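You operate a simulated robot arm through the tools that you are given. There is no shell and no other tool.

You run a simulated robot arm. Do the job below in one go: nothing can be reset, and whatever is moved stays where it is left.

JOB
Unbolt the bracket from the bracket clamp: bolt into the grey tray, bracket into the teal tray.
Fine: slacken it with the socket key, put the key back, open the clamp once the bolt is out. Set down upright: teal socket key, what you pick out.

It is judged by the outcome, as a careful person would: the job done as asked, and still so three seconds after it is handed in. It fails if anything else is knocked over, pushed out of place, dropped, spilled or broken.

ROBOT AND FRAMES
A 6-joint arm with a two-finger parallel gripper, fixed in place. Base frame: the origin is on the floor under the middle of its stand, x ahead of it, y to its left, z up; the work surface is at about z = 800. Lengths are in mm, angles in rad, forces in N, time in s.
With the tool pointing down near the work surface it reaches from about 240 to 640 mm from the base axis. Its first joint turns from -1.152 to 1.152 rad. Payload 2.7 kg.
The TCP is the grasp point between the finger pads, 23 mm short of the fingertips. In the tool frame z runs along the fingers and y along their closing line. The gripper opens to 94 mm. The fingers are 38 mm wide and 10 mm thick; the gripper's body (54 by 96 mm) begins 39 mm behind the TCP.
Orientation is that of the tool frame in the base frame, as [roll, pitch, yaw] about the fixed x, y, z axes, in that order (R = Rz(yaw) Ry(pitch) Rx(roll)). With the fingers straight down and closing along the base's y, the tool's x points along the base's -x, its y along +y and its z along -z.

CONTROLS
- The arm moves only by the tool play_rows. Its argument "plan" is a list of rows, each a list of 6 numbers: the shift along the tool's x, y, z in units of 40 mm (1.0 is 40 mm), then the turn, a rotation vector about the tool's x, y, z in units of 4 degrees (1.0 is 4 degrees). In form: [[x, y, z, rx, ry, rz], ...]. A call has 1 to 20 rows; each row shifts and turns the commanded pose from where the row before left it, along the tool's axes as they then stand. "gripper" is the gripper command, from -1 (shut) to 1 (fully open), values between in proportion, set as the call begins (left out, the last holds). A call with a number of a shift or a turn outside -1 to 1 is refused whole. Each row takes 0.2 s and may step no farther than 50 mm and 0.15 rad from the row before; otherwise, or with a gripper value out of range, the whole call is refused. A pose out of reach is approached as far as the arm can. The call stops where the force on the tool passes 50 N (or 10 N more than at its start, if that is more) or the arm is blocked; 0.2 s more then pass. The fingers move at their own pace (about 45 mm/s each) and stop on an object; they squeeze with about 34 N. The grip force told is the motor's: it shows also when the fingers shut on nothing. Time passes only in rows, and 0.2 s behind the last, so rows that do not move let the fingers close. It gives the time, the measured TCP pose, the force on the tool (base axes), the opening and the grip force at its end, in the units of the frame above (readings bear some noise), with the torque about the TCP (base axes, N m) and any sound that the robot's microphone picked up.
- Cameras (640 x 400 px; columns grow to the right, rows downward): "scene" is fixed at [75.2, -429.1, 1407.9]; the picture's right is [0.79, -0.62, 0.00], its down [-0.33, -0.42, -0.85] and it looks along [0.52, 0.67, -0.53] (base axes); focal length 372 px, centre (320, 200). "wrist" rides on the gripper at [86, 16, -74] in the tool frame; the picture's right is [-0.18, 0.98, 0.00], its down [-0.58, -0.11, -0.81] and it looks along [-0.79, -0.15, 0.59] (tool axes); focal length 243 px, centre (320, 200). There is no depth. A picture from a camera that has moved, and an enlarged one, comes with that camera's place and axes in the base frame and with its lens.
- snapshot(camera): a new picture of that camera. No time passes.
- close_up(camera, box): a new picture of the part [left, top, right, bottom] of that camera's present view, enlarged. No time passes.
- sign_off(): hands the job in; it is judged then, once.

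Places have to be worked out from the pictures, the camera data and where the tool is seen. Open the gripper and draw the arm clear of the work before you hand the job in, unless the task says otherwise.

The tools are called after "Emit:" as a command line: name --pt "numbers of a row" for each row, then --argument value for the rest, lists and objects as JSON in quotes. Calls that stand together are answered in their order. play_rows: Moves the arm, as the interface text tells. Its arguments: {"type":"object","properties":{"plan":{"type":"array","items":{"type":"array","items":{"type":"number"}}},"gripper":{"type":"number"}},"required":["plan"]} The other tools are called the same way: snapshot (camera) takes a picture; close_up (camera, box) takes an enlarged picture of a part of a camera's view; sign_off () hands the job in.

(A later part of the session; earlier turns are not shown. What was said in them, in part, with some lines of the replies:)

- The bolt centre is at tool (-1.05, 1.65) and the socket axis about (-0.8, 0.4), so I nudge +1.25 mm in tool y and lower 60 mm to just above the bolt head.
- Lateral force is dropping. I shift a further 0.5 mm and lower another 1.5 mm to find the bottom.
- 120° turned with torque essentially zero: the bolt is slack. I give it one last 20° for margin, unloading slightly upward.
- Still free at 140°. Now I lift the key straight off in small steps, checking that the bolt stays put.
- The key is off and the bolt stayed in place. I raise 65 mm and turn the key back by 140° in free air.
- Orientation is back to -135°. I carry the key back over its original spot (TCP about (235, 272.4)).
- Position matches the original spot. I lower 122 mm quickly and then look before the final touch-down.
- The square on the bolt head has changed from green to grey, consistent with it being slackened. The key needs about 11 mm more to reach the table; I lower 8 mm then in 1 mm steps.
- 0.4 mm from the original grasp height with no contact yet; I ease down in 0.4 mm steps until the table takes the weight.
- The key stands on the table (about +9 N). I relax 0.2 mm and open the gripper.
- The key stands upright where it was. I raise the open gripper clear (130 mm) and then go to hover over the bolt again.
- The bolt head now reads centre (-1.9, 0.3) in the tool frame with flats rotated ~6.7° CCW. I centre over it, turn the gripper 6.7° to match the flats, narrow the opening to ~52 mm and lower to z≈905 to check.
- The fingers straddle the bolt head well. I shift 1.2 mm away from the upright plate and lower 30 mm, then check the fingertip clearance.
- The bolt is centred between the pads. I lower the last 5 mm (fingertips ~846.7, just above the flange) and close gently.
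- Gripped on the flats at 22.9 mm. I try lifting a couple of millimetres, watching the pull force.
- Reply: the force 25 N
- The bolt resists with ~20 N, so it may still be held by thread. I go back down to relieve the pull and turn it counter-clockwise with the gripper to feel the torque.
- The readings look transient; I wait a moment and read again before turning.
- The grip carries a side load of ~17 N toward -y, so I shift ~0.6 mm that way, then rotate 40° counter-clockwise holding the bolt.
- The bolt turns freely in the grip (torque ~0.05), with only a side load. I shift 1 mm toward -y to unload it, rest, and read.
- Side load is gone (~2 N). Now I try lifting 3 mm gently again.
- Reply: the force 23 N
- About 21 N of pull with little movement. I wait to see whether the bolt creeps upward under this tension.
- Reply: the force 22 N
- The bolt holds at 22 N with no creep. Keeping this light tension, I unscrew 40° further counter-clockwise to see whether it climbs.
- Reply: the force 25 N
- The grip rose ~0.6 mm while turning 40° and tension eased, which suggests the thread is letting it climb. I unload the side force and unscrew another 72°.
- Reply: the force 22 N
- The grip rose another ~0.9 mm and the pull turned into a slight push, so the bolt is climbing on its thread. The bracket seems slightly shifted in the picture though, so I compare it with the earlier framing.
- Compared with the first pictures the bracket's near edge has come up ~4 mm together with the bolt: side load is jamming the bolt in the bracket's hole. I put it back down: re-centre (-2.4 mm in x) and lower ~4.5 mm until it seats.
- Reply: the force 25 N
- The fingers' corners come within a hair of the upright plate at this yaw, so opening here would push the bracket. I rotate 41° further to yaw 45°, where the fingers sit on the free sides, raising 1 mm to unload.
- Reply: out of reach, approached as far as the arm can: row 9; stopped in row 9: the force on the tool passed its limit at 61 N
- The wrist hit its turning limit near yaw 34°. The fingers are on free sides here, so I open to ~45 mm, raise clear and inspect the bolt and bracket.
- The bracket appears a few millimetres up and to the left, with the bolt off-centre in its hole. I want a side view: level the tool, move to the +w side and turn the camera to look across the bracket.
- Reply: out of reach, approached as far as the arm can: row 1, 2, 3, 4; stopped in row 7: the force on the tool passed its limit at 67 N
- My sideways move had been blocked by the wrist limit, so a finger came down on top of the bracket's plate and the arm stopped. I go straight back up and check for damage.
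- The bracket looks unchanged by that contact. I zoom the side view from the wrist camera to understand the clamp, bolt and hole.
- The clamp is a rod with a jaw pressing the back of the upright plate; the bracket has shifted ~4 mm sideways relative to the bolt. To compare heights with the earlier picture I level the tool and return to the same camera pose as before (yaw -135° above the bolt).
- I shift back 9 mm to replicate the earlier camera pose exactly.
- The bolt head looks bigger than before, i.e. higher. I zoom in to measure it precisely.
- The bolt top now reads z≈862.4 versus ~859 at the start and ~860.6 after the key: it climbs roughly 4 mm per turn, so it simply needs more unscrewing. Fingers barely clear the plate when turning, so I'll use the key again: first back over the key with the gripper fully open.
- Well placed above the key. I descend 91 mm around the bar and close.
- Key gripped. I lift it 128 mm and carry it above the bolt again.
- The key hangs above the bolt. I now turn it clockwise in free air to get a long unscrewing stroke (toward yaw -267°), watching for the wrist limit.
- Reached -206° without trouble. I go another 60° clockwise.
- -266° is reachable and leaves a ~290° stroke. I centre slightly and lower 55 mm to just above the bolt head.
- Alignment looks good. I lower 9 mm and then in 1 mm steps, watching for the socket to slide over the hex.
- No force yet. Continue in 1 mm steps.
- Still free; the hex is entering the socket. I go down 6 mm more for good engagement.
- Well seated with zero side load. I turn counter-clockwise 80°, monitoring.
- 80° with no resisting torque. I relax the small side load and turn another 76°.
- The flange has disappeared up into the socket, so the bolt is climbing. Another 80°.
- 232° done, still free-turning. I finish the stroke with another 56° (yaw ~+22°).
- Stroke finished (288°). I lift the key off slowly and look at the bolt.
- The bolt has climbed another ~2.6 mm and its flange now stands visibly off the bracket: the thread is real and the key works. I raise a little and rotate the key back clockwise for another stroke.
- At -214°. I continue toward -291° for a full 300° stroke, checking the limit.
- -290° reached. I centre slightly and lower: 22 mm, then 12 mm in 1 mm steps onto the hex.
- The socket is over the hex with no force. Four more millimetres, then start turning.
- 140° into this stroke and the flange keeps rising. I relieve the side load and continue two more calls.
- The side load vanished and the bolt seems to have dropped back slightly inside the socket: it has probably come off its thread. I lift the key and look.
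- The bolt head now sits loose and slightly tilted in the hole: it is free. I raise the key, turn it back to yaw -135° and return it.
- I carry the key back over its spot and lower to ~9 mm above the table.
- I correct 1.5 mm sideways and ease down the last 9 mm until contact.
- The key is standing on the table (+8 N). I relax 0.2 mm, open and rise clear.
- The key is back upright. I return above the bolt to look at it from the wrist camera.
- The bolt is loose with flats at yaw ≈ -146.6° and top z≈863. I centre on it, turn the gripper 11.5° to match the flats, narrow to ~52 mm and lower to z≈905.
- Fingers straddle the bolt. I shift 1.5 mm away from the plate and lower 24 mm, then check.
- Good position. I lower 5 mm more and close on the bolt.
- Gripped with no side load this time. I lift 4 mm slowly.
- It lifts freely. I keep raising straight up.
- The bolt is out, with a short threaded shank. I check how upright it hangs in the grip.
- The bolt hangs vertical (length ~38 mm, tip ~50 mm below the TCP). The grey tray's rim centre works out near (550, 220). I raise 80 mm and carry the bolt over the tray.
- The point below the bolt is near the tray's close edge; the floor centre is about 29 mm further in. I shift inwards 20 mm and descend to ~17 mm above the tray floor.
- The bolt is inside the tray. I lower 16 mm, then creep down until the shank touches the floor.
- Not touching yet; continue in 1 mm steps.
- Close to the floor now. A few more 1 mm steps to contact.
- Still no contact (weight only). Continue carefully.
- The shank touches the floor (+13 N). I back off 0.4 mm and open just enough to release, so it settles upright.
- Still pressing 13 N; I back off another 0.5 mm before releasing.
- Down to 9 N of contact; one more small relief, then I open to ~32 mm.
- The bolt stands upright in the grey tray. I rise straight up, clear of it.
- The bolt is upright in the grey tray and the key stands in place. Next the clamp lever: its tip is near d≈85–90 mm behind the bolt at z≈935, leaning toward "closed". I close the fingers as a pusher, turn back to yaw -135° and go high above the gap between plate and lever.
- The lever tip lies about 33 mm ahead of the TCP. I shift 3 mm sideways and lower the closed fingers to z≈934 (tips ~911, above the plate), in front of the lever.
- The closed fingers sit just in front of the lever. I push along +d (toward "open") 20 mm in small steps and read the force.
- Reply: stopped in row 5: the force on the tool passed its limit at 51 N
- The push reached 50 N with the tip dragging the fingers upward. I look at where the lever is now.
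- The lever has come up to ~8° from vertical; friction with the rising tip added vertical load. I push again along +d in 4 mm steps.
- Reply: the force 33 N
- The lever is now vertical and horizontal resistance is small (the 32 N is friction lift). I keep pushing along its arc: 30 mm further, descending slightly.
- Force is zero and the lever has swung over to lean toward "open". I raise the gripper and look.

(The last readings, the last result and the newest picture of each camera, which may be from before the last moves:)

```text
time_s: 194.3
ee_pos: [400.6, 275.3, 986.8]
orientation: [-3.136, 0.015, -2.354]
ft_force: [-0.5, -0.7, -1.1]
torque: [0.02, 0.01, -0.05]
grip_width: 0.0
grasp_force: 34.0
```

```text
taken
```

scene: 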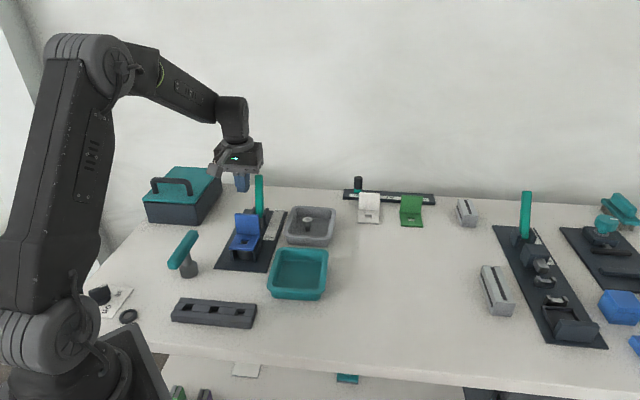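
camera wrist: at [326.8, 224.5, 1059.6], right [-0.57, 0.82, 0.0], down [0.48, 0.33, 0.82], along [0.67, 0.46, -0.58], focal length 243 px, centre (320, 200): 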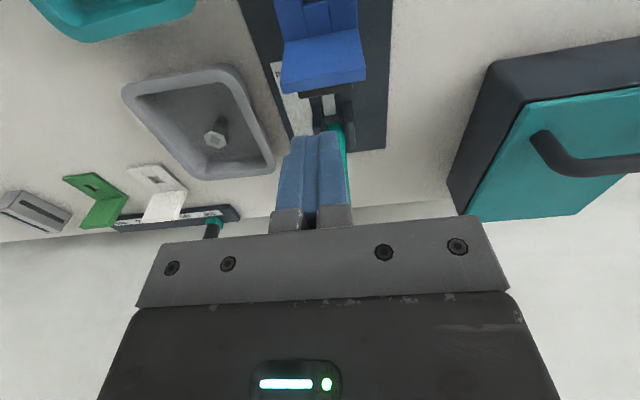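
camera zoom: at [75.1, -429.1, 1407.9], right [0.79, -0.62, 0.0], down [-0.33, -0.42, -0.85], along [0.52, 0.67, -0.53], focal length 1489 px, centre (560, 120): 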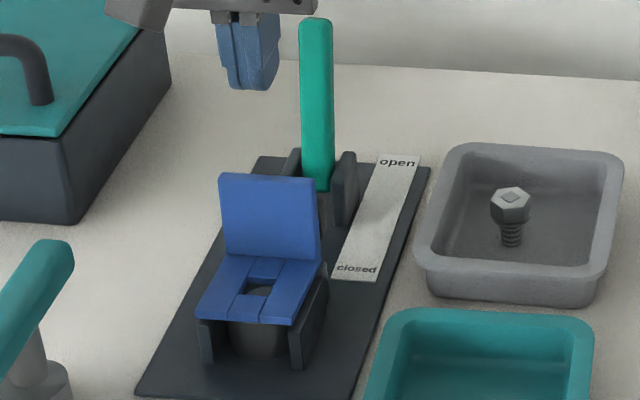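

The lever leans ~19° past vertical toward "open"; I want to be sure it is fully open. I level the tool, go back behind it (lower this time) and push further until the end stop.

Emit:
play_rows --pt "0 0 0 0 0.215 0" --pt "-0.8 0.03 0 0 0 0" --pt "-0.75 0.02 0 0 0 0" --pt "0 0 0.5 0 0 0" --pt "0 0 0.5 0 0 0" --pt "0 0 0.5 0 0 0" --pt "0 0 0 0 0 0"

Emit:
snapshot --camera "wrist"

Emit:
close_up --camera "scene" --box '[220, 170, 300, 270]'

```text
time_s: 195.9
ee_pos: [443.3, 320.1, 925.7]
orientation: [-3.137, -0.001, -2.355]
ft_force: [0.6, -0.8, -0.1]
torque: [0.01, -0.02, -0.01]
grip_width: 0.1
grasp_force: 34.5
```

```text
taken
camera wrist: at [370.4, 270.7, 1001.0], right [-0.57, 0.82, -0.01], down [0.48, 0.34, 0.81], along [0.67, 0.45, -0.59], focal length 243 px, centre (320, 200)
```

wrist: 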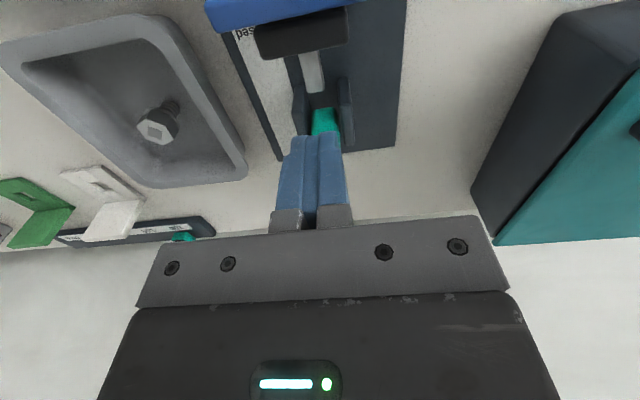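

```text
4.00 times, centred on (260, 220) of scene
camera zoom: at [75.2, -429.1, 1407.9], right [0.79, -0.62, 0.0], down [-0.33, -0.42, -0.85], along [0.52, 0.67, -0.53], focal length 1489 px, centre (560, 120)
```

zoom: 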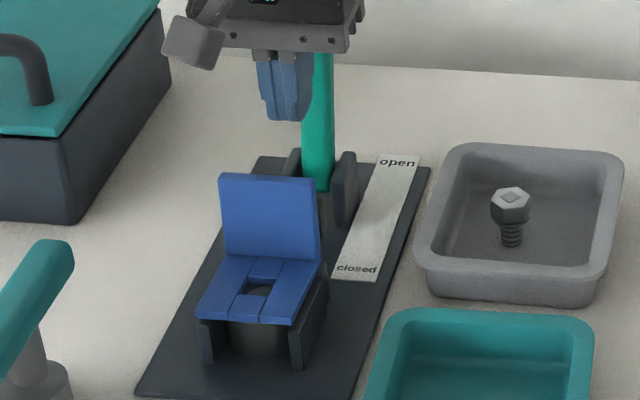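

Jaw now appears set back from the plate. I push +d 40 mm at this lower height, with force monitoring.

Emit:
play_rows --pt "-0.15 0.05 0 0 0 0" --pt "-0.15 0 0 0 0 0" --pt "-0.1 0 0 0 0 0" --pt "-0.1 0 0 0 0 0" --pt "-0.1 0 0.02 0 0 0" --pt "-0.1 0 0.03 0 0 0" --pt "-0.1 0 0.03 0 0 0" --pt "-0.1 0 0.04 0 0 0" --pt "-0.1 0 0.04 0 0 0"

Emit:
close_up --camera "scene" --box '[220, 170, 300, 270]'

```text
time_s: 197.9
ee_pos: [472.1, 350.0, 919.6]
orientation: [-3.135, 0.001, -2.354]
ft_force: [-0.1, 0.1, -0.1]
torque: [0.01, 0.02, 0.03]
grip_width: 0.1
grasp_force: 34.2
```

```text
4.00 times, centred on (260, 220) of scene
camera zoom: at [75.1, -429.1, 1407.9], right [0.79, -0.62, 0.0], down [-0.33, -0.42, -0.85], along [0.52, 0.67, -0.53], focal length 1489 px, centre (560, 120)
```

zoom: 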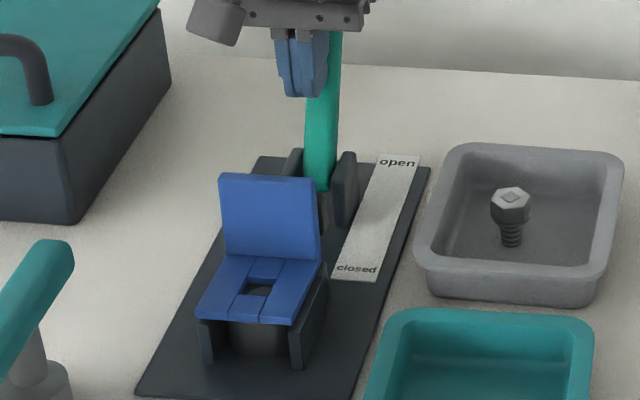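

The lever keeps moving easily. I push another 28 mm, following it down.

Emit:
play_rows --pt "-0.1 0 0.04 0 0 0" --pt "-0.1 0 0.04 0 0 0" --pt "-0.1 0 0.05 0 0 0" --pt "-0.1 0 0.05 0 0 0" --pt "-0.1 0 0.06 0 0 0" --pt "-0.1 0 0.06 0 0 0" --pt "-0.1 0 0.06 0 0 0"

Emit:
close_up --camera "scene" --box '[220, 160, 300, 260]'

Emit:
snapshot --camera "wrist"

```text
time_s: 198.5
ee_pos: [475.5, 352.2, 919.0]
orientation: [-3.135, -0.022, -2.354]
ft_force: [-16.0, -11.9, 11.7]
torque: [-0.18, 0.09, 0.15]
grip_width: 0.0
grasp_force: 34.0
stopped in row 3: the force on the tool passed its limit at 57 N (the readings are from after the stop); the commanded pose is now the measured one
```

```text
4.00 times, centred on (260, 210) of scene
camera zoom: at [74.6, -429.5, 1407.8], right [0.79, -0.62, 0.0], down [-0.33, -0.42, -0.85], along [0.52, 0.67, -0.53], focal length 1489 px, centre (560, 160)
```

zoom: 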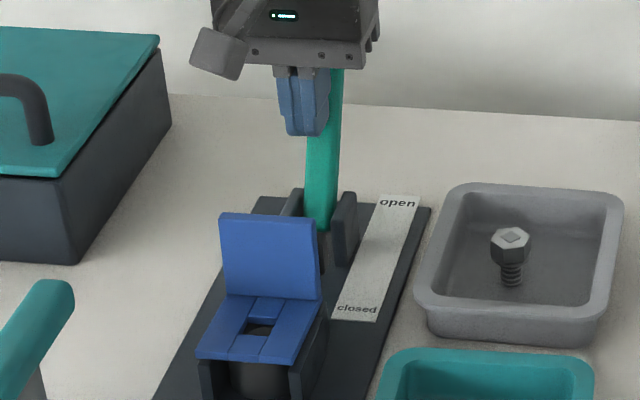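

```text
taken
camera wrist: at [401.8, 303.2, 995.0], right [-0.57, 0.82, -0.01], down [0.5, 0.35, 0.79], along [0.66, 0.45, -0.61], focal length 243 px, centre (320, 200)
```

wrist: 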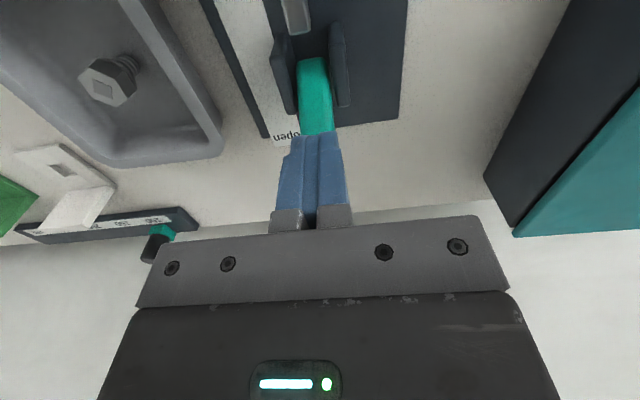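

Hard stop reached: the lever is fully at "open". I back off, rise, and look at the freed bracket.

Emit:
play_rows --pt "0.3 0 -0.1 0 -0.3 0" --pt "0.3 0 -0.5 0 0 0" --pt "0 0 -0.8 0 0 0" --pt "0.9 0 0 0 0 0" --pt "0.9 0 0 0 0 0" --pt "0.9 0 0 0 0 0" --pt "0.6 0 0 0 0 0" --pt "0 0 0 0 0 0"

Emit:
snapshot --camera "wrist"

Emit:
close_up --camera "scene" --box '[220, 170, 300, 270]'

Emit:
close_up --camera "wrist" --box '[250, 0, 410, 200]'

```text
time_s: 200.3
ee_pos: [365.6, 242.3, 975.0]
orientation: [-3.135, 0.005, -2.353]
ft_force: [-0.2, -0.6, 0.3]
torque: [0.0, -0.01, 0.02]
grip_width: 0.1
grasp_force: 34.0
```

```text
taken
camera wrist: at [291.3, 192.3, 1048.7], right [-0.57, 0.82, 0.0], down [0.48, 0.33, 0.81], along [0.67, 0.46, -0.59], focal length 243 px, centre (320, 200)
```

wrist: 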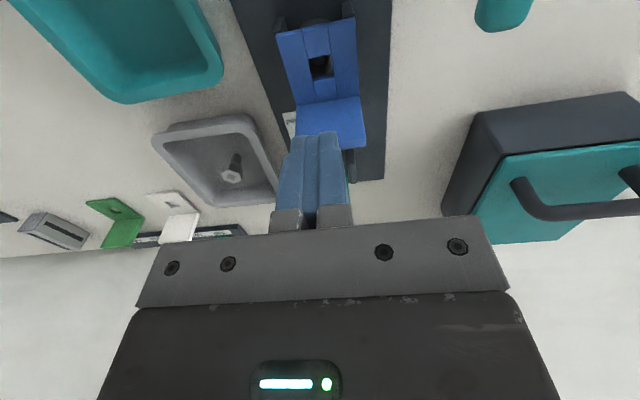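

```text
4.00 times, centred on (260, 220) of scene
camera zoom: at [75.1, -429.1, 1407.9], right [0.79, -0.62, 0.0], down [-0.33, -0.42, -0.85], along [0.52, 0.67, -0.53], focal length 1489 px, centre (560, 120)
```

zoom: 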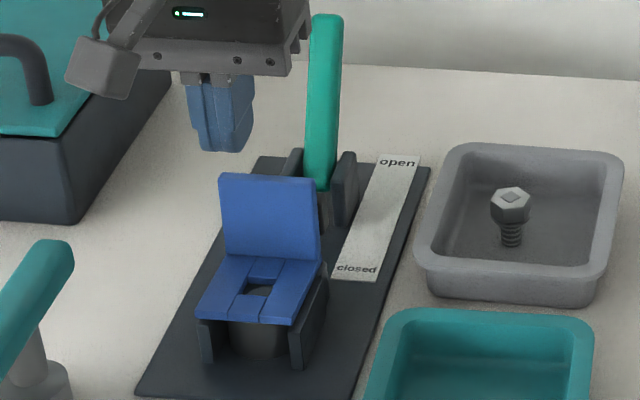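

```text
2.00 times, centred on (330, 100) of wrist
camera zoom: at [291.3, 192.3, 1048.7], right [-0.57, 0.82, 0.0], down [0.48, 0.33, 0.81], along [0.67, 0.46, -0.59], focal length 485 px, centre (300, 400)
```

zoom: 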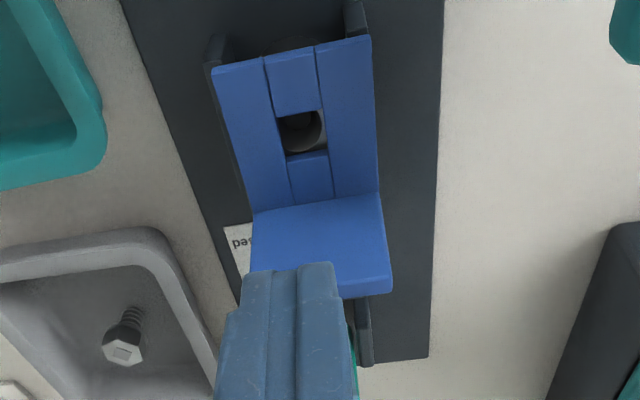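

The lever is at its open stop. To lift the bracket I'll grip its upright plate front-to-back, so I move above the plate and turn the gripper to yaw -45° (opening ~50 mm), staying high.

Emit:
play_rows --pt "-0.564 -0.012 0 -0.095 0 0" --pt "-0.564 -0.012 0 0 0 0" --pt "0 0 0 0 0 -1" --pt "0 0 0 0 0 -1" --pt "0 0 0 0 0 -1" --pt "0 0 0 0 0 -1" --pt "0 0 0 0 0 -1" --pt "0 0 0 0 0 -1" --pt "0 0 0 0 0 -1" --pt "0 0 0 0 0 -1" --pt "0 0 0 0 0 -1" --pt "0 0 0 0 0 -1" --pt "0 0 0 0 0 -1" --pt "0 0 0 0 0 -1" --pt "0 0 0 0 0 -1" --pt "0 0 0 0 0 -1" --pt "0 0 0 0 0 -1" --pt "0 0 0 0 0 -1" --pt "0 0 0 0 0 -1" --pt "0 0 0 0 0 -1" --gripper 0.06

Emit:
play_rows --pt "0 0 0 0 0 -1" --pt "0 0 0 0 0 -1" --pt "0 0 0 0 0 -1" --pt "0 0 0 0 0 -1" --pt "0 0 0 0 0 -0.45" --pt "0 0 0 0 0 0"

Emit:
snapshot --camera "wrist"

Emit:
close_up --camera "wrist" --box '[220, 0, 420, 180]'

```text
time_s: 204.5
ee_pos: [397.6, 273.1, 973.2]
orientation: [-3.136, 0.003, -1.095]
ft_force: [0.1, 0.3, -0.5]
torque: [-0.02, 0.03, 0.02]
grip_width: 49.6
grasp_force: 0.1
```

```text
time_s: 205.9
ee_pos: [397.7, 272.9, 972.8]
orientation: [-3.137, 0.0, -0.786]
ft_force: [0.0, 0.7, -0.5]
torque: [0.03, 0.03, 0.02]
grip_width: 49.6
grasp_force: 0.1
```

```text
taken
camera wrist: at [446.6, 200.1, 1047.5], right [-0.83, -0.56, -0.01], down [-0.34, 0.48, 0.81], along [-0.45, 0.67, -0.59], focal length 243 px, centre (320, 200)
```

wrist: 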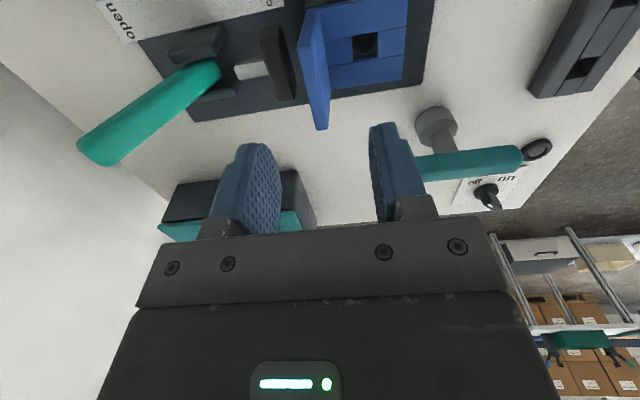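

```text
2.22 times, centred on (320, 90) of wrist
camera zoom: at [446.6, 200.1, 1047.5], right [-0.83, -0.56, -0.01], down [-0.34, 0.48, 0.81], along [-0.45, 0.67, -0.59], focal length 539 px, centre (320, 444)
```

zoom: 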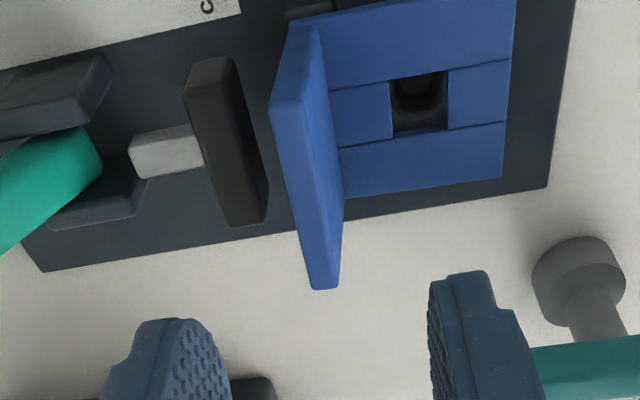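

The jaw is clearly retracted behind the plate. Gripping the plate by its two side edges avoids the jaw, so I turn back to yaw -135° with the gripper fully open, above the plate.

Emit:
play_rows --pt "0 0 0 0 0 1" --pt "0 0 0 0 0 1" --pt "0 0 0 0 0 1" --pt "0 0 0 0 0 1" --pt "0 0 0 0 0 1" --pt "0 0 0 0 0 1" --pt "0 0 0 0 0 1" --pt "0 0 0 0 0 1" --pt "0 0 0 0 0 1" --pt "0 0 0 0 0 1" --pt "0 0 0 0 0 1" --pt "0 0 0 0 0 1" --pt "0 0 0 0 0 1" --pt "0 0 0 0 0 1" --pt "0 0 0 0 0 1" --pt "0 0 0 0 0 1" --pt "0 0 0 0 0 1" --pt "0 0 0 0 0 1" --pt "0 0 0 0 0 1" --pt "0 0 0 0 0 1" --gripper 1

Emit:
play_rows --pt "0 0 0 0 0 1" --pt "0 0 0 0 0 1" --pt "0 0 0 0 0 0.5" --pt "0 0 0 -0.07 0 0" --pt "0 0 0 0 0 0"

Emit:
snapshot --camera "wrist"

Emit:
close_up --camera "wrist" --box '[230, 0, 420, 200]'

```text
time_s: 210.1
ee_pos: [398.0, 274.6, 972.9]
orientation: [3.14, 0.004, -2.182]
ft_force: [0.8, -0.5, 0.1]
torque: [0.01, 0.0, 0.0]
grip_width: 93.9
grasp_force: 0.1
```

```text
time_s: 211.3
ee_pos: [398.6, 274.2, 973.9]
orientation: [3.136, 0.005, -2.36]
ft_force: [0.4, -0.5, -0.2]
torque: [0.01, 0.05, 0.01]
grip_width: 93.8
grasp_force: 0.0
```

```text
taken
camera wrist: at [324.2, 222.7, 1047.5], right [-0.56, 0.83, 0.01], down [0.49, 0.33, 0.81], along [0.67, 0.46, -0.59], focal length 243 px, centre (320, 200)
```

wrist: 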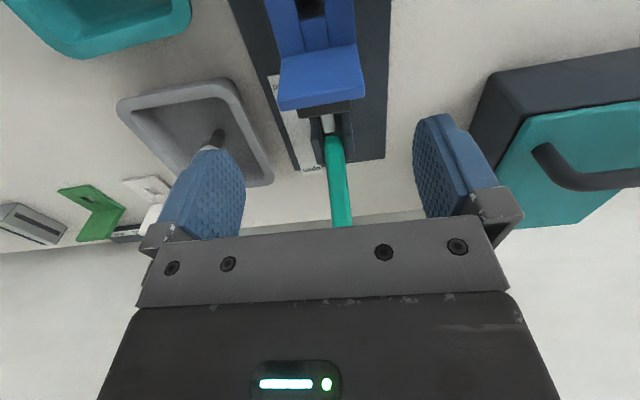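

```text
2.00 times, centred on (325, 100) of wrist
camera zoom: at [324.2, 222.7, 1047.5], right [-0.56, 0.83, 0.01], down [0.49, 0.33, 0.81], along [0.67, 0.46, -0.59], focal length 485 px, centre (310, 400)
```

zoom: 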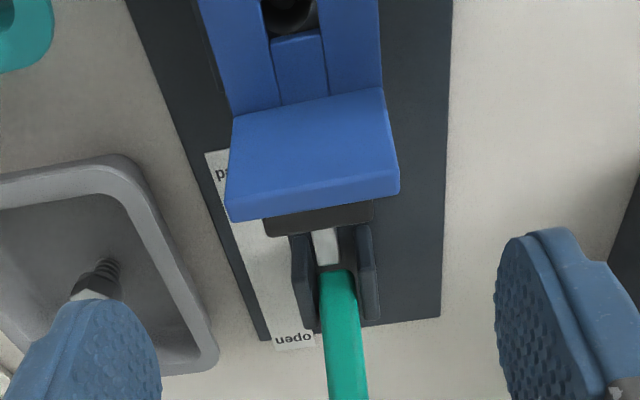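

The plate's top edges read tool x −1…−8, y ±29. I move 5 mm along +d to centre on it and lower to z≈912 with the fingers either side.

Emit:
play_rows --pt "-0.125 0 0 0.07 0 0" --pt "0 0 0.6 0 0 0" --pt "0 0 0.6 0 0 0" --pt "0 0 0.34 0 0 0" --pt "0 0 0 0 0 0"

Emit:
snapshot --camera "wrist"

Emit:
close_up --camera "scene" --box '[220, 150, 300, 250]'

```text
time_s: 212.5
ee_pos: [401.0, 279.0, 911.6]
orientation: [3.141, 0.007, -2.359]
ft_force: [0.6, -0.3, -0.5]
torque: [0.0, -0.01, 0.02]
grip_width: 94.1
grasp_force: 0.1
```

```text
taken
camera wrist: at [327.6, 228.0, 985.7], right [-0.56, 0.83, 0.0], down [0.49, 0.33, 0.81], along [0.67, 0.46, -0.59], focal length 243 px, centre (320, 200)
```

wrist: 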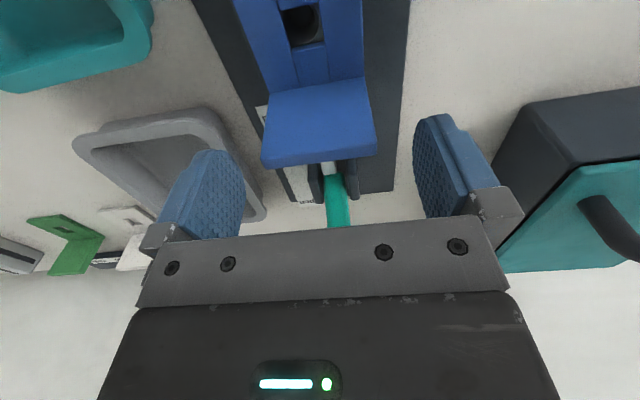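

```text
4.00 times, centred on (260, 200) of scene
camera zoom: at [75.2, -429.1, 1407.9], right [0.79, -0.62, 0.0], down [-0.33, -0.42, -0.85], along [0.52, 0.67, -0.53], focal length 1489 px, centre (560, 200)
```

zoom: 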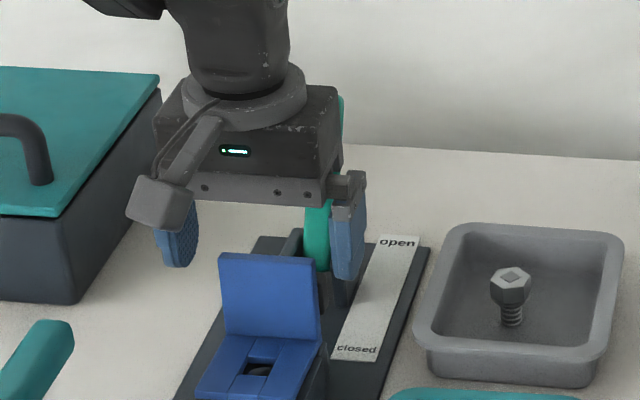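

The plate sits centred between the fingers (top z≈893). I lower 21 mm so the pads cover its upper 25 mm, then close.

Emit:
play_rows --pt "0.015 -0.02 0.25 0 0 0" --pt "0 0 0.27 0 0 0" --pt "0 0 0 0 0 0"

Emit:
snapshot --camera "wrist"

Emit:
play_rows --pt "0 0 0 0 0 0" --pt "0 0 0 0 0 0" --pt "0 0 0 0 0 0" --pt "0 0 0 0 0 0" --pt "0 0 0 0 0 0" --gripper -1

Emit:
snapshot --camera "wrist"

Emit:
close_up --camera "scene" --box '[220, 170, 300, 270]'

```text
time_s: 213.3
ee_pos: [401.4, 278.3, 891.0]
orientation: [3.14, 0.004, -2.358]
ft_force: [0.1, -0.4, -0.6]
torque: [-0.03, 0.02, -0.04]
grip_width: 93.9
grasp_force: 0.1
```

```text
taken
camera wrist: at [328.4, 227.3, 964.9], right [-0.56, 0.83, 0.0], down [0.49, 0.33, 0.81], along [0.67, 0.46, -0.59], focal length 243 px, centre (320, 200)
```

wrist: 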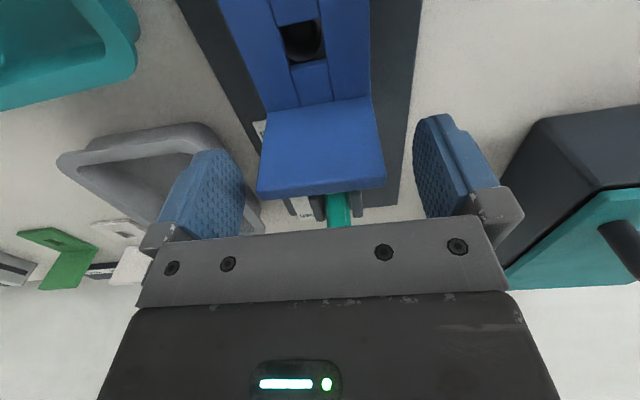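

```text
time_s: 214.5
ee_pos: [401.7, 277.4, 890.8]
orientation: [3.141, 0.005, -2.356]
ft_force: [-0.5, 0.0, 0.9]
torque: [0.01, -0.05, -0.04]
grip_width: 60.0
grasp_force: 33.8
```

```text
taken
camera wrist: at [328.3, 227.3, 965.0], right [-0.56, 0.83, 0.0], down [0.49, 0.33, 0.81], along [0.67, 0.46, -0.59], focal length 243 px, centre (320, 200)
```

wrist: 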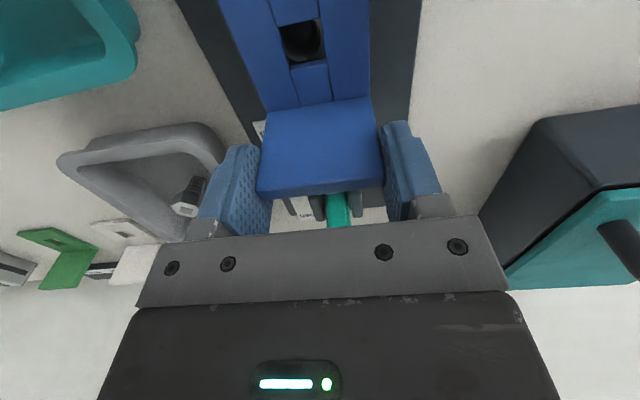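

```text
4.00 times, centred on (260, 220) of scene
camera zoom: at [75.2, -429.1, 1407.9], right [0.79, -0.62, 0.0], down [-0.33, -0.42, -0.85], along [0.52, 0.67, -0.53], focal length 1489 px, centre (560, 120)
```

zoom: 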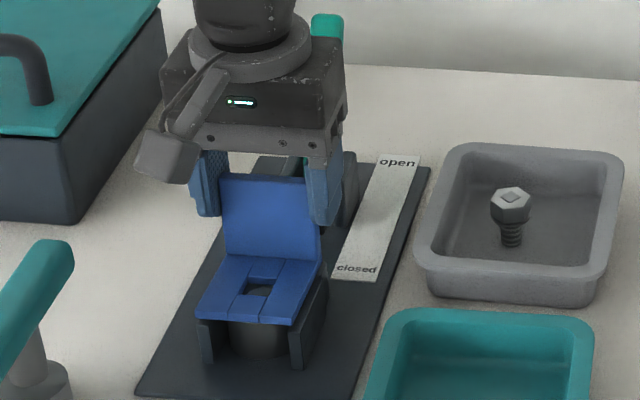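

Gripped at 60.0 mm. I lift slowly and check that the bracket comes up level.

Emit:
play_rows --pt "0 0 -0.05 0 0 0" --pt "0 0 -0.1 0 0 0" --pt "0 0 -0.1 0 0 0" --pt "0 0 0 0 0 0"

Emit:
close_up --camera "scene" --box '[220, 170, 300, 270]'

Emit:
snapshot --camera "wrist"

```text
time_s: 215.5
ee_pos: [402.4, 277.4, 900.7]
orientation: [3.139, 0.006, -2.359]
ft_force: [-0.8, -0.1, -1.9]
torque: [0.01, -0.04, 0.01]
grip_width: 59.7
grasp_force: 34.2
```

```text
4.00 times, centred on (260, 220) of scene
camera zoom: at [75.2, -429.1, 1407.9], right [0.79, -0.62, 0.0], down [-0.33, -0.42, -0.85], along [0.52, 0.67, -0.53], focal length 1489 px, centre (560, 120)
```

zoom: 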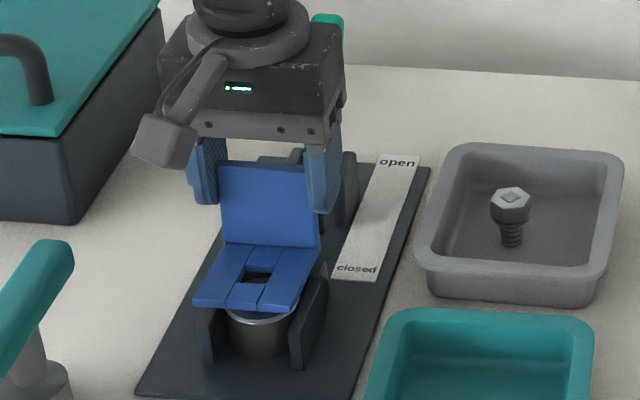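

```text
taken
camera wrist: at [327.9, 226.4, 975.0], right [-0.56, 0.83, 0.0], down [0.49, 0.33, 0.81], along [0.67, 0.46, -0.59], focal length 243 px, centre (320, 200)
```

wrist: 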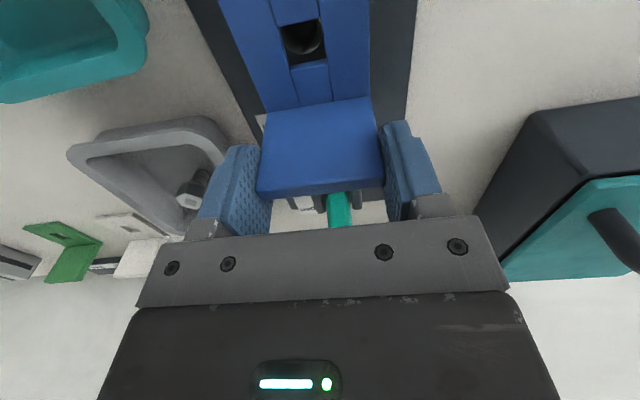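

The bracket lifts freely and level (~2 N). I raise it 80 mm and carry it over the teal tray.

Emit:
play_rows --pt "0 0 -0.4 0 0 0" --pt "0 0 -0.7 0 0 0" --pt "0 0 -0.9 0 0 0" --pt "0.379 -0.7275 0 0 0 0" --pt "0.379 -0.7275 0 0 0 0" --pt "0.379 -0.7275 0 0 0 0" --pt "0.379 -0.7275 0 0 0 0" --pt "0.379 -0.7275 0 0 0 0" --pt "0 0 0 0 0 0"

Emit:
snapshot --camera "wrist"

Emit:
close_up --camera "scene" --box '[220, 150, 380, 310]'

```text
time_s: 217.5
ee_pos: [449.2, 120.0, 980.7]
orientation: [3.14, 0.004, -2.356]
ft_force: [0.2, -0.2, -1.6]
torque: [0.01, -0.03, 0.0]
grip_width: 59.6
grasp_force: 34.1
```

```text
taken
camera wrist: at [375.4, 69.8, 1054.6], right [-0.56, 0.83, 0.0], down [0.49, 0.33, 0.81], along [0.67, 0.46, -0.59], focal length 243 px, centre (320, 200)
```

wrist: 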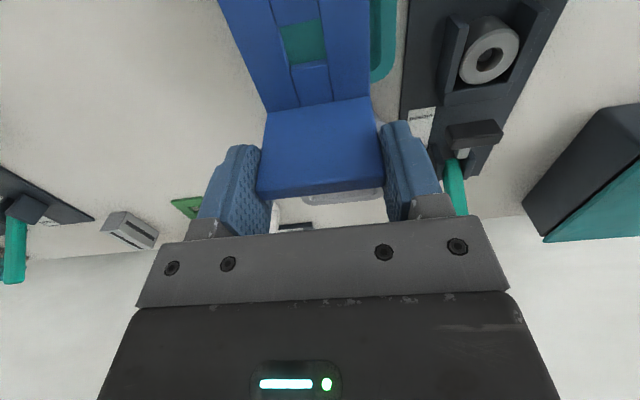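

```text
2.50 times, centred on (300, 230) of scene
camera zoom: at [75.2, -429.1, 1407.9], right [0.79, -0.62, 0.0], down [-0.33, -0.42, -0.85], along [0.52, 0.67, -0.53], focal length 930 px, centre (370, 125)
```

zoom: 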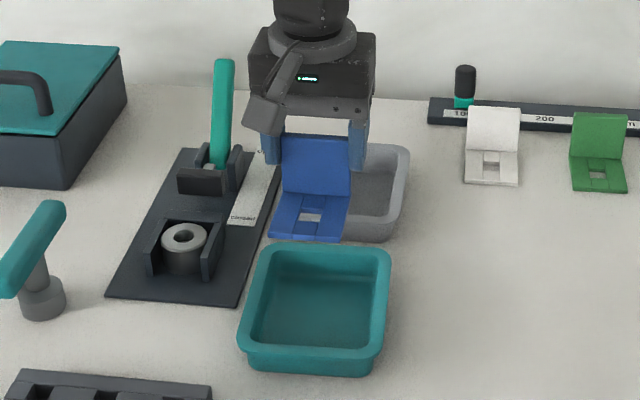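

Both views agree the bracket footprint is within ~5 mm of the tray's centre. I lower 98 mm so the bracket enters the tray, then check.

Emit:
play_rows --pt "0 0 0.7 0 0 0" --pt "0 0 0.7 0 0 0" --pt "0 0 0.6 0 0 0" --pt "0 0 0.45 0 0 0" --pt "0 0 0 0 0 0"

Emit:
close_up --camera "scene" --box '[250, 190, 350, 310]'

Emit:
snapshot --camera "wrist"

```text
time_s: 218.7
ee_pos: [450.0, 119.6, 882.5]
orientation: [3.139, 0.005, -2.358]
ft_force: [0.0, 0.5, -2.7]
torque: [0.02, -0.01, 0.0]
grip_width: 59.6
grasp_force: 34.1
```

```text
3.33 times, centred on (300, 250) of scene
camera zoom: at [75.2, -429.1, 1407.9], right [0.79, -0.62, 0.0], down [-0.33, -0.42, -0.85], along [0.52, 0.67, -0.53], focal length 1240 px, centre (387, 33)
```

zoom: 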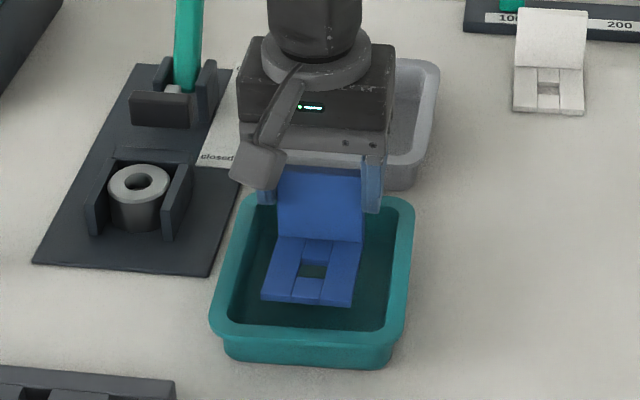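

```text
taken
camera wrist: at [376.4, 69.6, 957.0], right [-0.56, 0.83, 0.0], down [0.49, 0.33, 0.81], along [0.67, 0.46, -0.59], focal length 243 px, centre (320, 200)
```

wrist: 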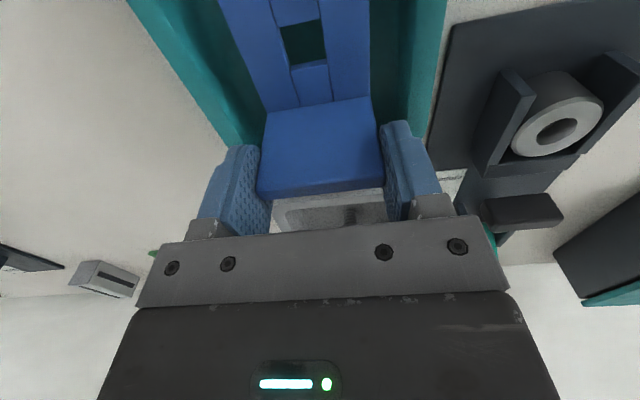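

The bracket is inside the tray with margin all round. I lower 18 mm, then creep to contact.

Emit:
play_rows --pt "0 -0.01 0.25 0 0 0" --pt "0 0 0.2 0 0 0" --pt "0 0 0 0 0 0"

Emit:
close_up --camera "scene" --box '[260, 220, 340, 310]'

Emit:
snapshot --camera "wrist"

```text
time_s: 219.5
ee_pos: [452.1, 118.9, 864.9]
orientation: [3.14, 0.005, -2.359]
ft_force: [-0.1, -0.4, -1.4]
torque: [0.05, -0.03, 0.0]
grip_width: 59.7
grasp_force: 33.9
```

```text
4.44 times, centred on (300, 265) of scene
camera zoom: at [75.2, -429.1, 1407.9], right [0.79, -0.62, 0.0], down [-0.33, -0.42, -0.85], along [0.52, 0.67, -0.53], focal length 1654 px, centre (409, -89)
```

zoom: 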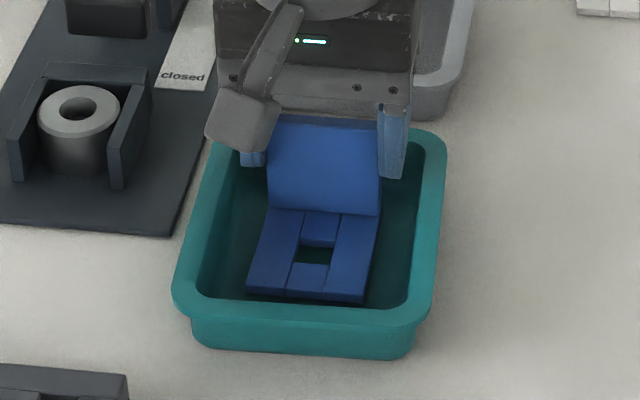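

```text
taken
camera wrist: at [377.6, 69.1, 938.6], right [-0.56, 0.83, 0.0], down [0.49, 0.33, 0.81], along [0.67, 0.46, -0.59], focal length 243 px, centre (320, 200)
```

wrist: 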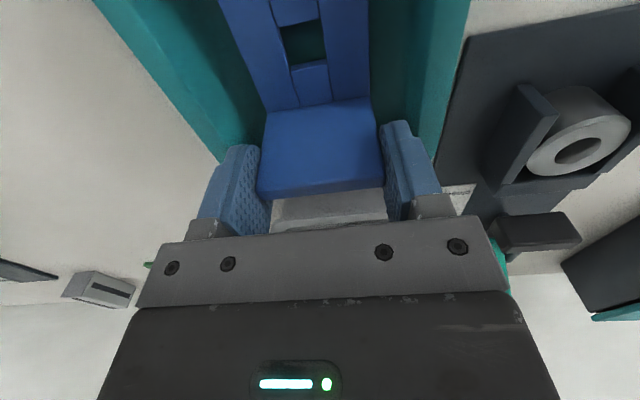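

Clear of the walls on all sides. I creep down in 1 mm steps to touch the tray floor.

Emit:
play_rows --pt "0 0 0.025 0 0 0" --pt "0 0 0.025 0 0 0" --pt "0 0 0.025 0 0 0" --pt "0 0 0.025 0 0 0" --pt "0 0 0 0 0 0"

Emit:
close_up --camera "scene" --box '[260, 220, 340, 310]'

```text
time_s: 220.7
ee_pos: [452.3, 120.7, 860.9]
orientation: [3.14, 0.007, -2.357]
ft_force: [-1.6, 1.0, 4.9]
torque: [0.0, -0.04, -0.02]
grip_width: 59.8
grasp_force: 34.1
```

```text
4.44 times, centred on (300, 265) of scene
camera zoom: at [75.1, -429.1, 1407.9], right [0.79, -0.62, 0.0], down [-0.33, -0.42, -0.85], along [0.52, 0.67, -0.53], focal length 1654 px, centre (409, -89)
```

zoom: 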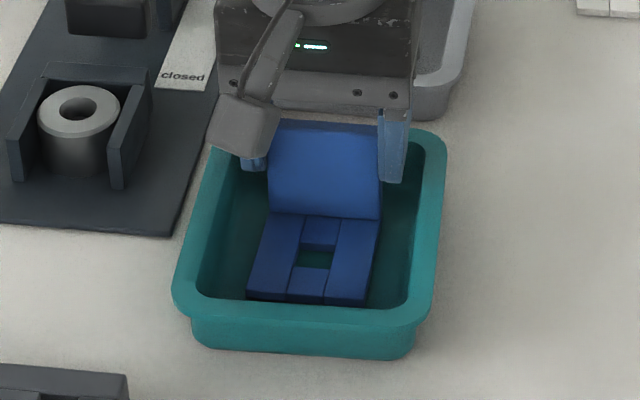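

Contact begins (+7 N, under the plate base). I press down a little more to seat it, then check the level.

Emit:
play_rows --pt "0 0 0.015 0 0 0" --pt "0 0 0 0 0 0" --pt "0 0 0 0 0 0"

Emit:
close_up --camera "scene" --box '[275, 235, 325, 300]'

Emit:
close_up --camera "wrist" --box '[190, 0, 450, 230]'

```text
time_s: 221.5
ee_pos: [450.8, 119.5, 859.1]
orientation: [3.139, 0.008, -2.355]
ft_force: [-4.7, -0.7, 25.8]
torque: [-0.03, 0.17, 0.0]
grip_width: 59.8
grasp_force: 34.1
```

```text
6.15 times, centred on (300, 268) of scene
camera zoom: at [74.7, -429.2, 1407.9], right [0.79, -0.62, 0.0], down [-0.33, -0.42, -0.85], along [0.52, 0.67, -0.53], focal length 2290 px, centre (443, -215)
```

zoom: 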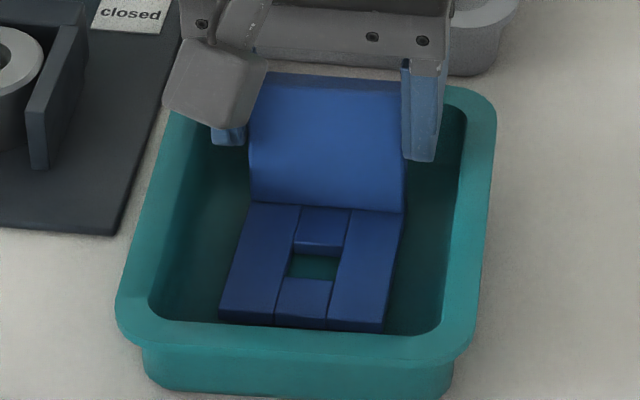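

```text
1.74 times, centred on (320, 115) of wrist
camera zoom: at [378.2, 69.7, 934.2], right [-0.56, 0.83, 0.0], down [0.48, 0.33, 0.81], along [0.67, 0.46, -0.58], focal length 422 px, centre (320, 348)
```

zoom: 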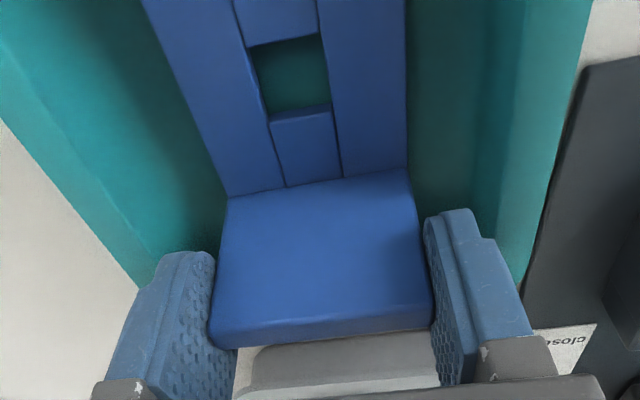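

The bracket is seated flat (+26 N). I relieve the load, then open only ~2 mm per side (fingers are close to the tray rim) before rising.

Emit:
play_rows --pt "0 0 -0.015 0 0 0" --pt "0 0 0 0 0 0" --pt "0 0 0 0 0 0"

Emit:
play_rows --pt "0 0 0 0 0 0" --pt "0 0 0 0 0 0" --gripper 0.36

Emit:
close_up --camera "wrist" --box '[190, 0, 450, 230]'

Emit:
close_up --camera "scene" --box '[275, 235, 325, 300]'

```text
time_s: 222.3
ee_pos: [452.9, 121.7, 860.2]
orientation: [3.141, 0.009, -2.358]
ft_force: [7.3, 1.7, 16.7]
torque: [0.08, -0.44, 0.0]
grip_width: 59.7
grasp_force: 33.8
```

```text
time_s: 222.9
ee_pos: [450.3, 120.4, 858.0]
orientation: [3.138, 0.003, -2.358]
ft_force: [-0.1, 1.5, -0.2]
torque: [-0.03, 0.05, 0.05]
grip_width: 63.9
grasp_force: 0.0
```

```text
1.74 times, centred on (320, 115) of wrist
camera zoom: at [376.7, 69.4, 933.3], right [-0.56, 0.83, 0.0], down [0.49, 0.33, 0.81], along [0.67, 0.46, -0.59], focal length 422 px, centre (320, 348)
```

zoom: 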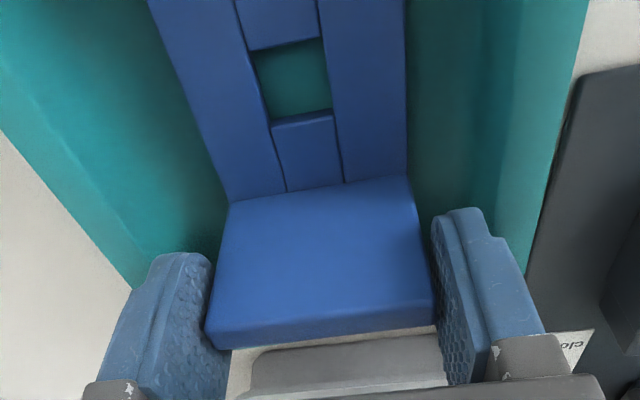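

```text
6.15 times, centred on (300, 268) of scene
camera zoom: at [75.2, -429.1, 1407.9], right [0.79, -0.62, 0.0], down [-0.33, -0.42, -0.85], along [0.52, 0.67, -0.53], focal length 2290 px, centre (443, -215)
```

zoom: 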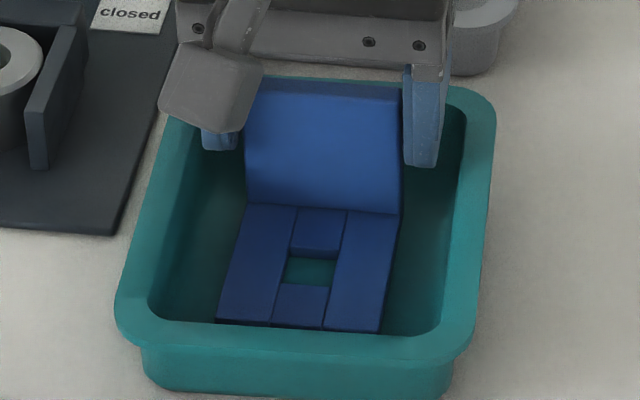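

Released: the bracket stands on its base in the tray. I rise straight up slowly past the plate, then clear.

Emit:
play_rows --pt "0 0 -0.05 0 0 0" --pt "0 0 -0.05 0 0 0" --pt "0 0 -0.05 0 0 0" --pt "0 0 -0.1 0 0 0" --pt "0 0 0 0 0 0"

Emit:
close_up --camera "scene" --box '[275, 225, 325, 300]'

Emit:
close_up --camera "wrist" --box '[190, 0, 450, 230]'

```text
time_s: 224.1
ee_pos: [451.7, 120.8, 869.2]
orientation: [3.139, 0.006, -2.358]
ft_force: [0.2, 0.4, -0.3]
torque: [-0.01, 0.02, -0.01]
grip_width: 63.7
grasp_force: 0.0
```

```text
5.33 times, centred on (300, 262) of scene
camera zoom: at [75.2, -429.1, 1407.9], right [0.79, -0.62, 0.0], down [-0.33, -0.42, -0.85], along [0.52, 0.67, -0.53], focal length 1985 px, centre (427, -133)
```

zoom: 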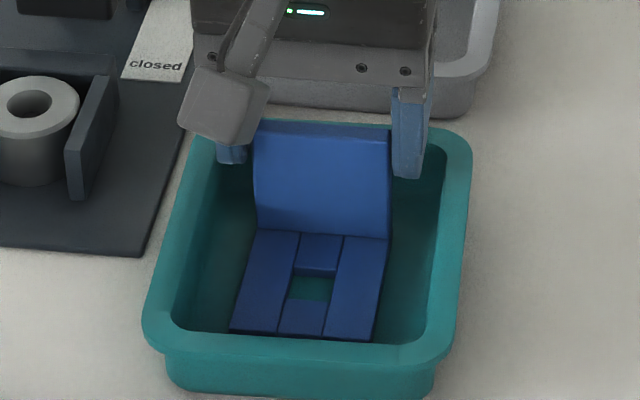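

```text
1.74 times, centred on (320, 115) of wrist
camera zoom: at [376.9, 69.8, 943.9], right [-0.56, 0.83, 0.0], down [0.49, 0.33, 0.81], along [0.67, 0.46, -0.59], focal length 422 px, centre (320, 348)
```

zoom: 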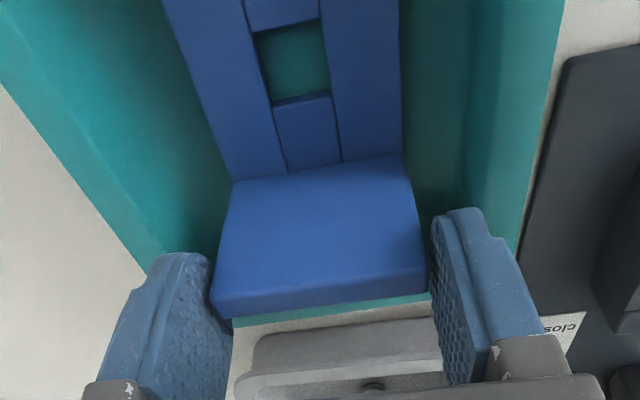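

The bracket stays put. The fingertips are above the rim now, so I open a bit more and rise fully.

Emit:
play_rows --pt "0 0 0 0 0 0" --pt "0 0 -0.1 0 0 0" --pt "0 0 -0.4 0 0 0" --pt "0 0 -0.8 0 0 0" --pt "0 0 -0.9 0 0 0" --pt "0 0 -0.9 0 0 0" --pt "0 0 0 0 0 0" --gripper 0.55

Emit:
snapshot --camera "scene"

Emit:
close_up --camera "scene" --box '[255, 200, 345, 310]'

Emit:
snapshot --camera "wrist"

```text
time_s: 225.7
ee_pos: [449.4, 118.9, 991.4]
orientation: [3.14, 0.006, -2.358]
ft_force: [0.1, 0.5, 0.4]
torque: [-0.01, 0.01, -0.01]
grip_width: 73.1
grasp_force: 0.1
```

```text
taken
```

scene: 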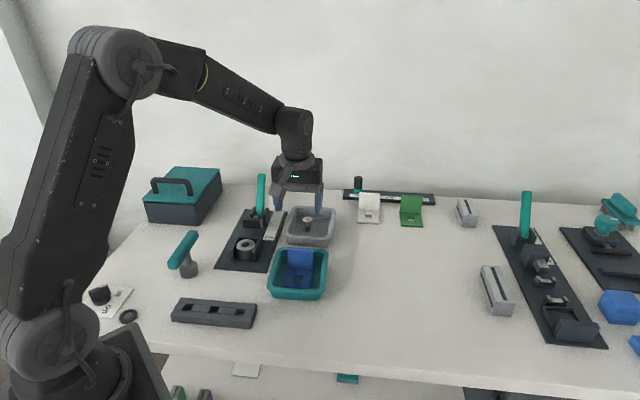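

```text
3.64 times, centred on (300, 255) of scene
camera zoom: at [75.1, -429.1, 1407.9], right [0.79, -0.62, 0.0], down [-0.33, -0.42, -0.85], along [0.52, 0.67, -0.53], focal length 1353 px, centre (393, 0)
```

zoom: 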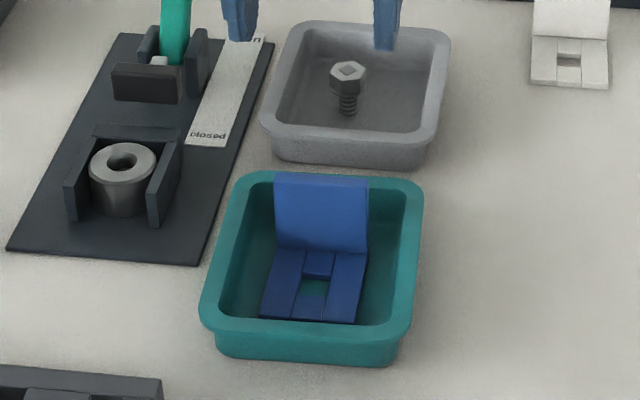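

```text
taken
camera wrist: at [375.1, 68.7, 1066.4], right [-0.56, 0.83, 0.0], down [0.49, 0.33, 0.81], along [0.67, 0.46, -0.59], focal length 243 px, centre (320, 200)
```

wrist: 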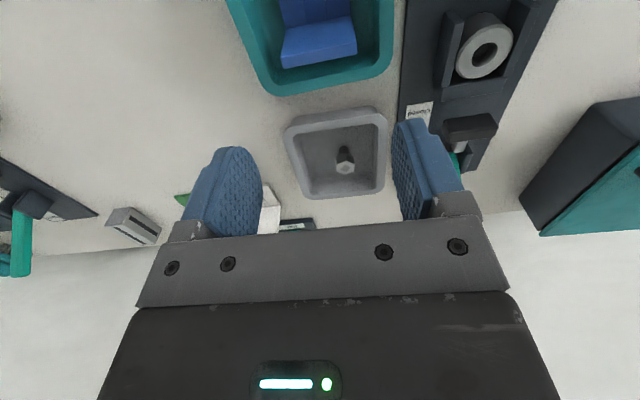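

Everything is where it should be: bolt upright in the grey tray, bracket standing in the teal tray, clamp lever at open. I open the gripper fully and draw the arm up and back, clear of the work.

Emit:
play_rows --pt "0 0 -0.9 0 0 0" --pt "0 0 -0.9 0 0 0" --pt "0 0 -0.9 0 0 0" --pt "0.75 0.395 0 0 0 0" --pt "0.75 0.395 0 0 0 0" --pt "0.75 0.395 0 0 0 0" --pt "0.75 0.395 0 0 0 0" --pt "0 0 0 0 0 0" --pt "0 0 0 0 0 0" --gripper 1

Emit:
snapshot --camera "scene"

Emit:
close_up --camera "scene" --box '[150, 170, 350, 310]'

Emit:
close_up --camera "scene" --box '[265, 190, 345, 310]'

```text
time_s: 227.7
ee_pos: [318.9, 79.2, 1103.0]
orientation: [3.14, 0.005, -2.359]
ft_force: [-0.6, -0.3, 0.5]
torque: [-0.03, -0.02, 0.01]
grip_width: 93.9
grasp_force: 0.0
```

```text
taken
```

scene: 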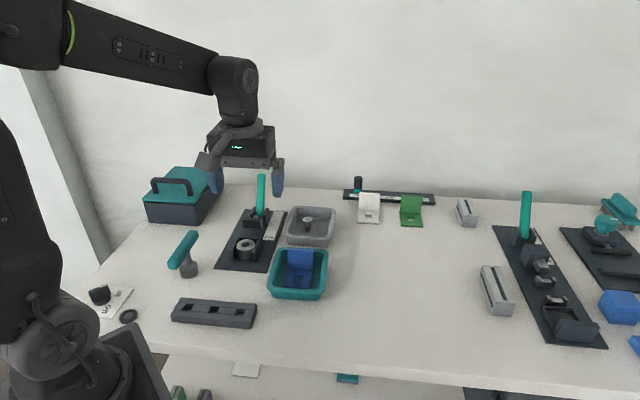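

```text
2.86 times, centred on (250, 240) of scene
camera zoom: at [75.1, -429.1, 1407.9], right [0.79, -0.62, 0.0], down [-0.33, -0.42, -0.85], along [0.52, 0.67, -0.53], focal length 1063 px, centre (520, 86)
```

zoom: 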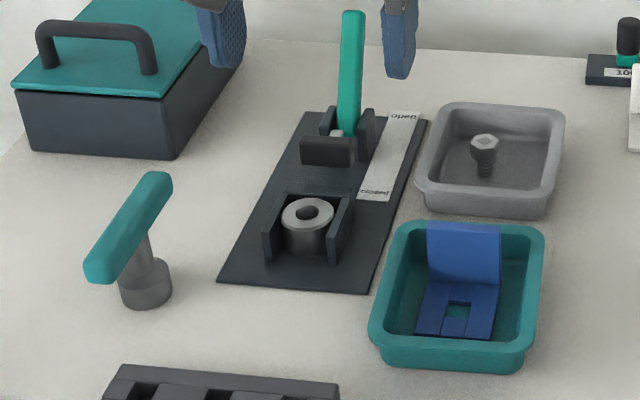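

```text
3.33 times, centred on (305, 250) of scene
camera zoom: at [75.1, -429.1, 1407.9], right [0.79, -0.62, 0.0], down [-0.33, -0.42, -0.85], along [0.52, 0.67, -0.53], focal length 1240 px, centre (370, 33)
```

zoom: 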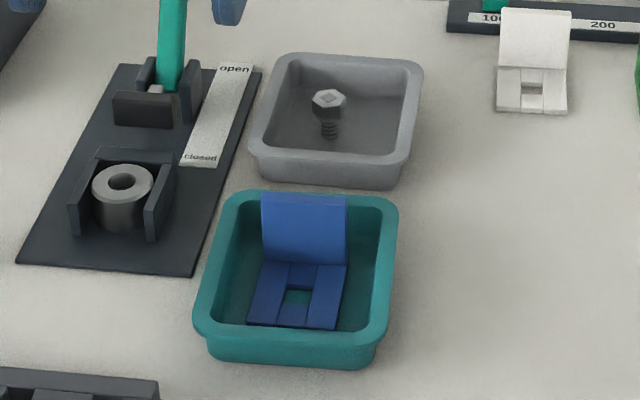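

The final pictures show the key upright in its place, the clamp open and empty, the bolt upright in the grey tray and the bracket upright in the teal tray. The gripper is open and the arm is clear, so I hand the job in.

Emit:
sign_off

```text
The job is handed in.
```

The job is handed in. The bolt is standing upright in the grey tray and the bracket is standing upright in the teal tray. The teal socket key is back upright in its place and the clamp lever is at its open stop. Nothing else looks moved in the final pictures, and the gripper is open with the arm clear of the work.

The run had some rough spots:

- **Bolt:** It did not come out after the first slackening. I tried lifting it and turning it with the fingers, then fetched the key again and unscrewed it fully. The key was put back before the bolt was taken out.
- **Bracket:** While I was turning the bolt with the fingers, the bracket shifted a few millimetres in the clamp. A finger also came down on top of its upright plate (the arm stopped at 67 N). I saw no damage.
- **Lever:** Opening the clamp took several pushes. Two of them reached the 50 N force limit, the second one at the lever's end stop.
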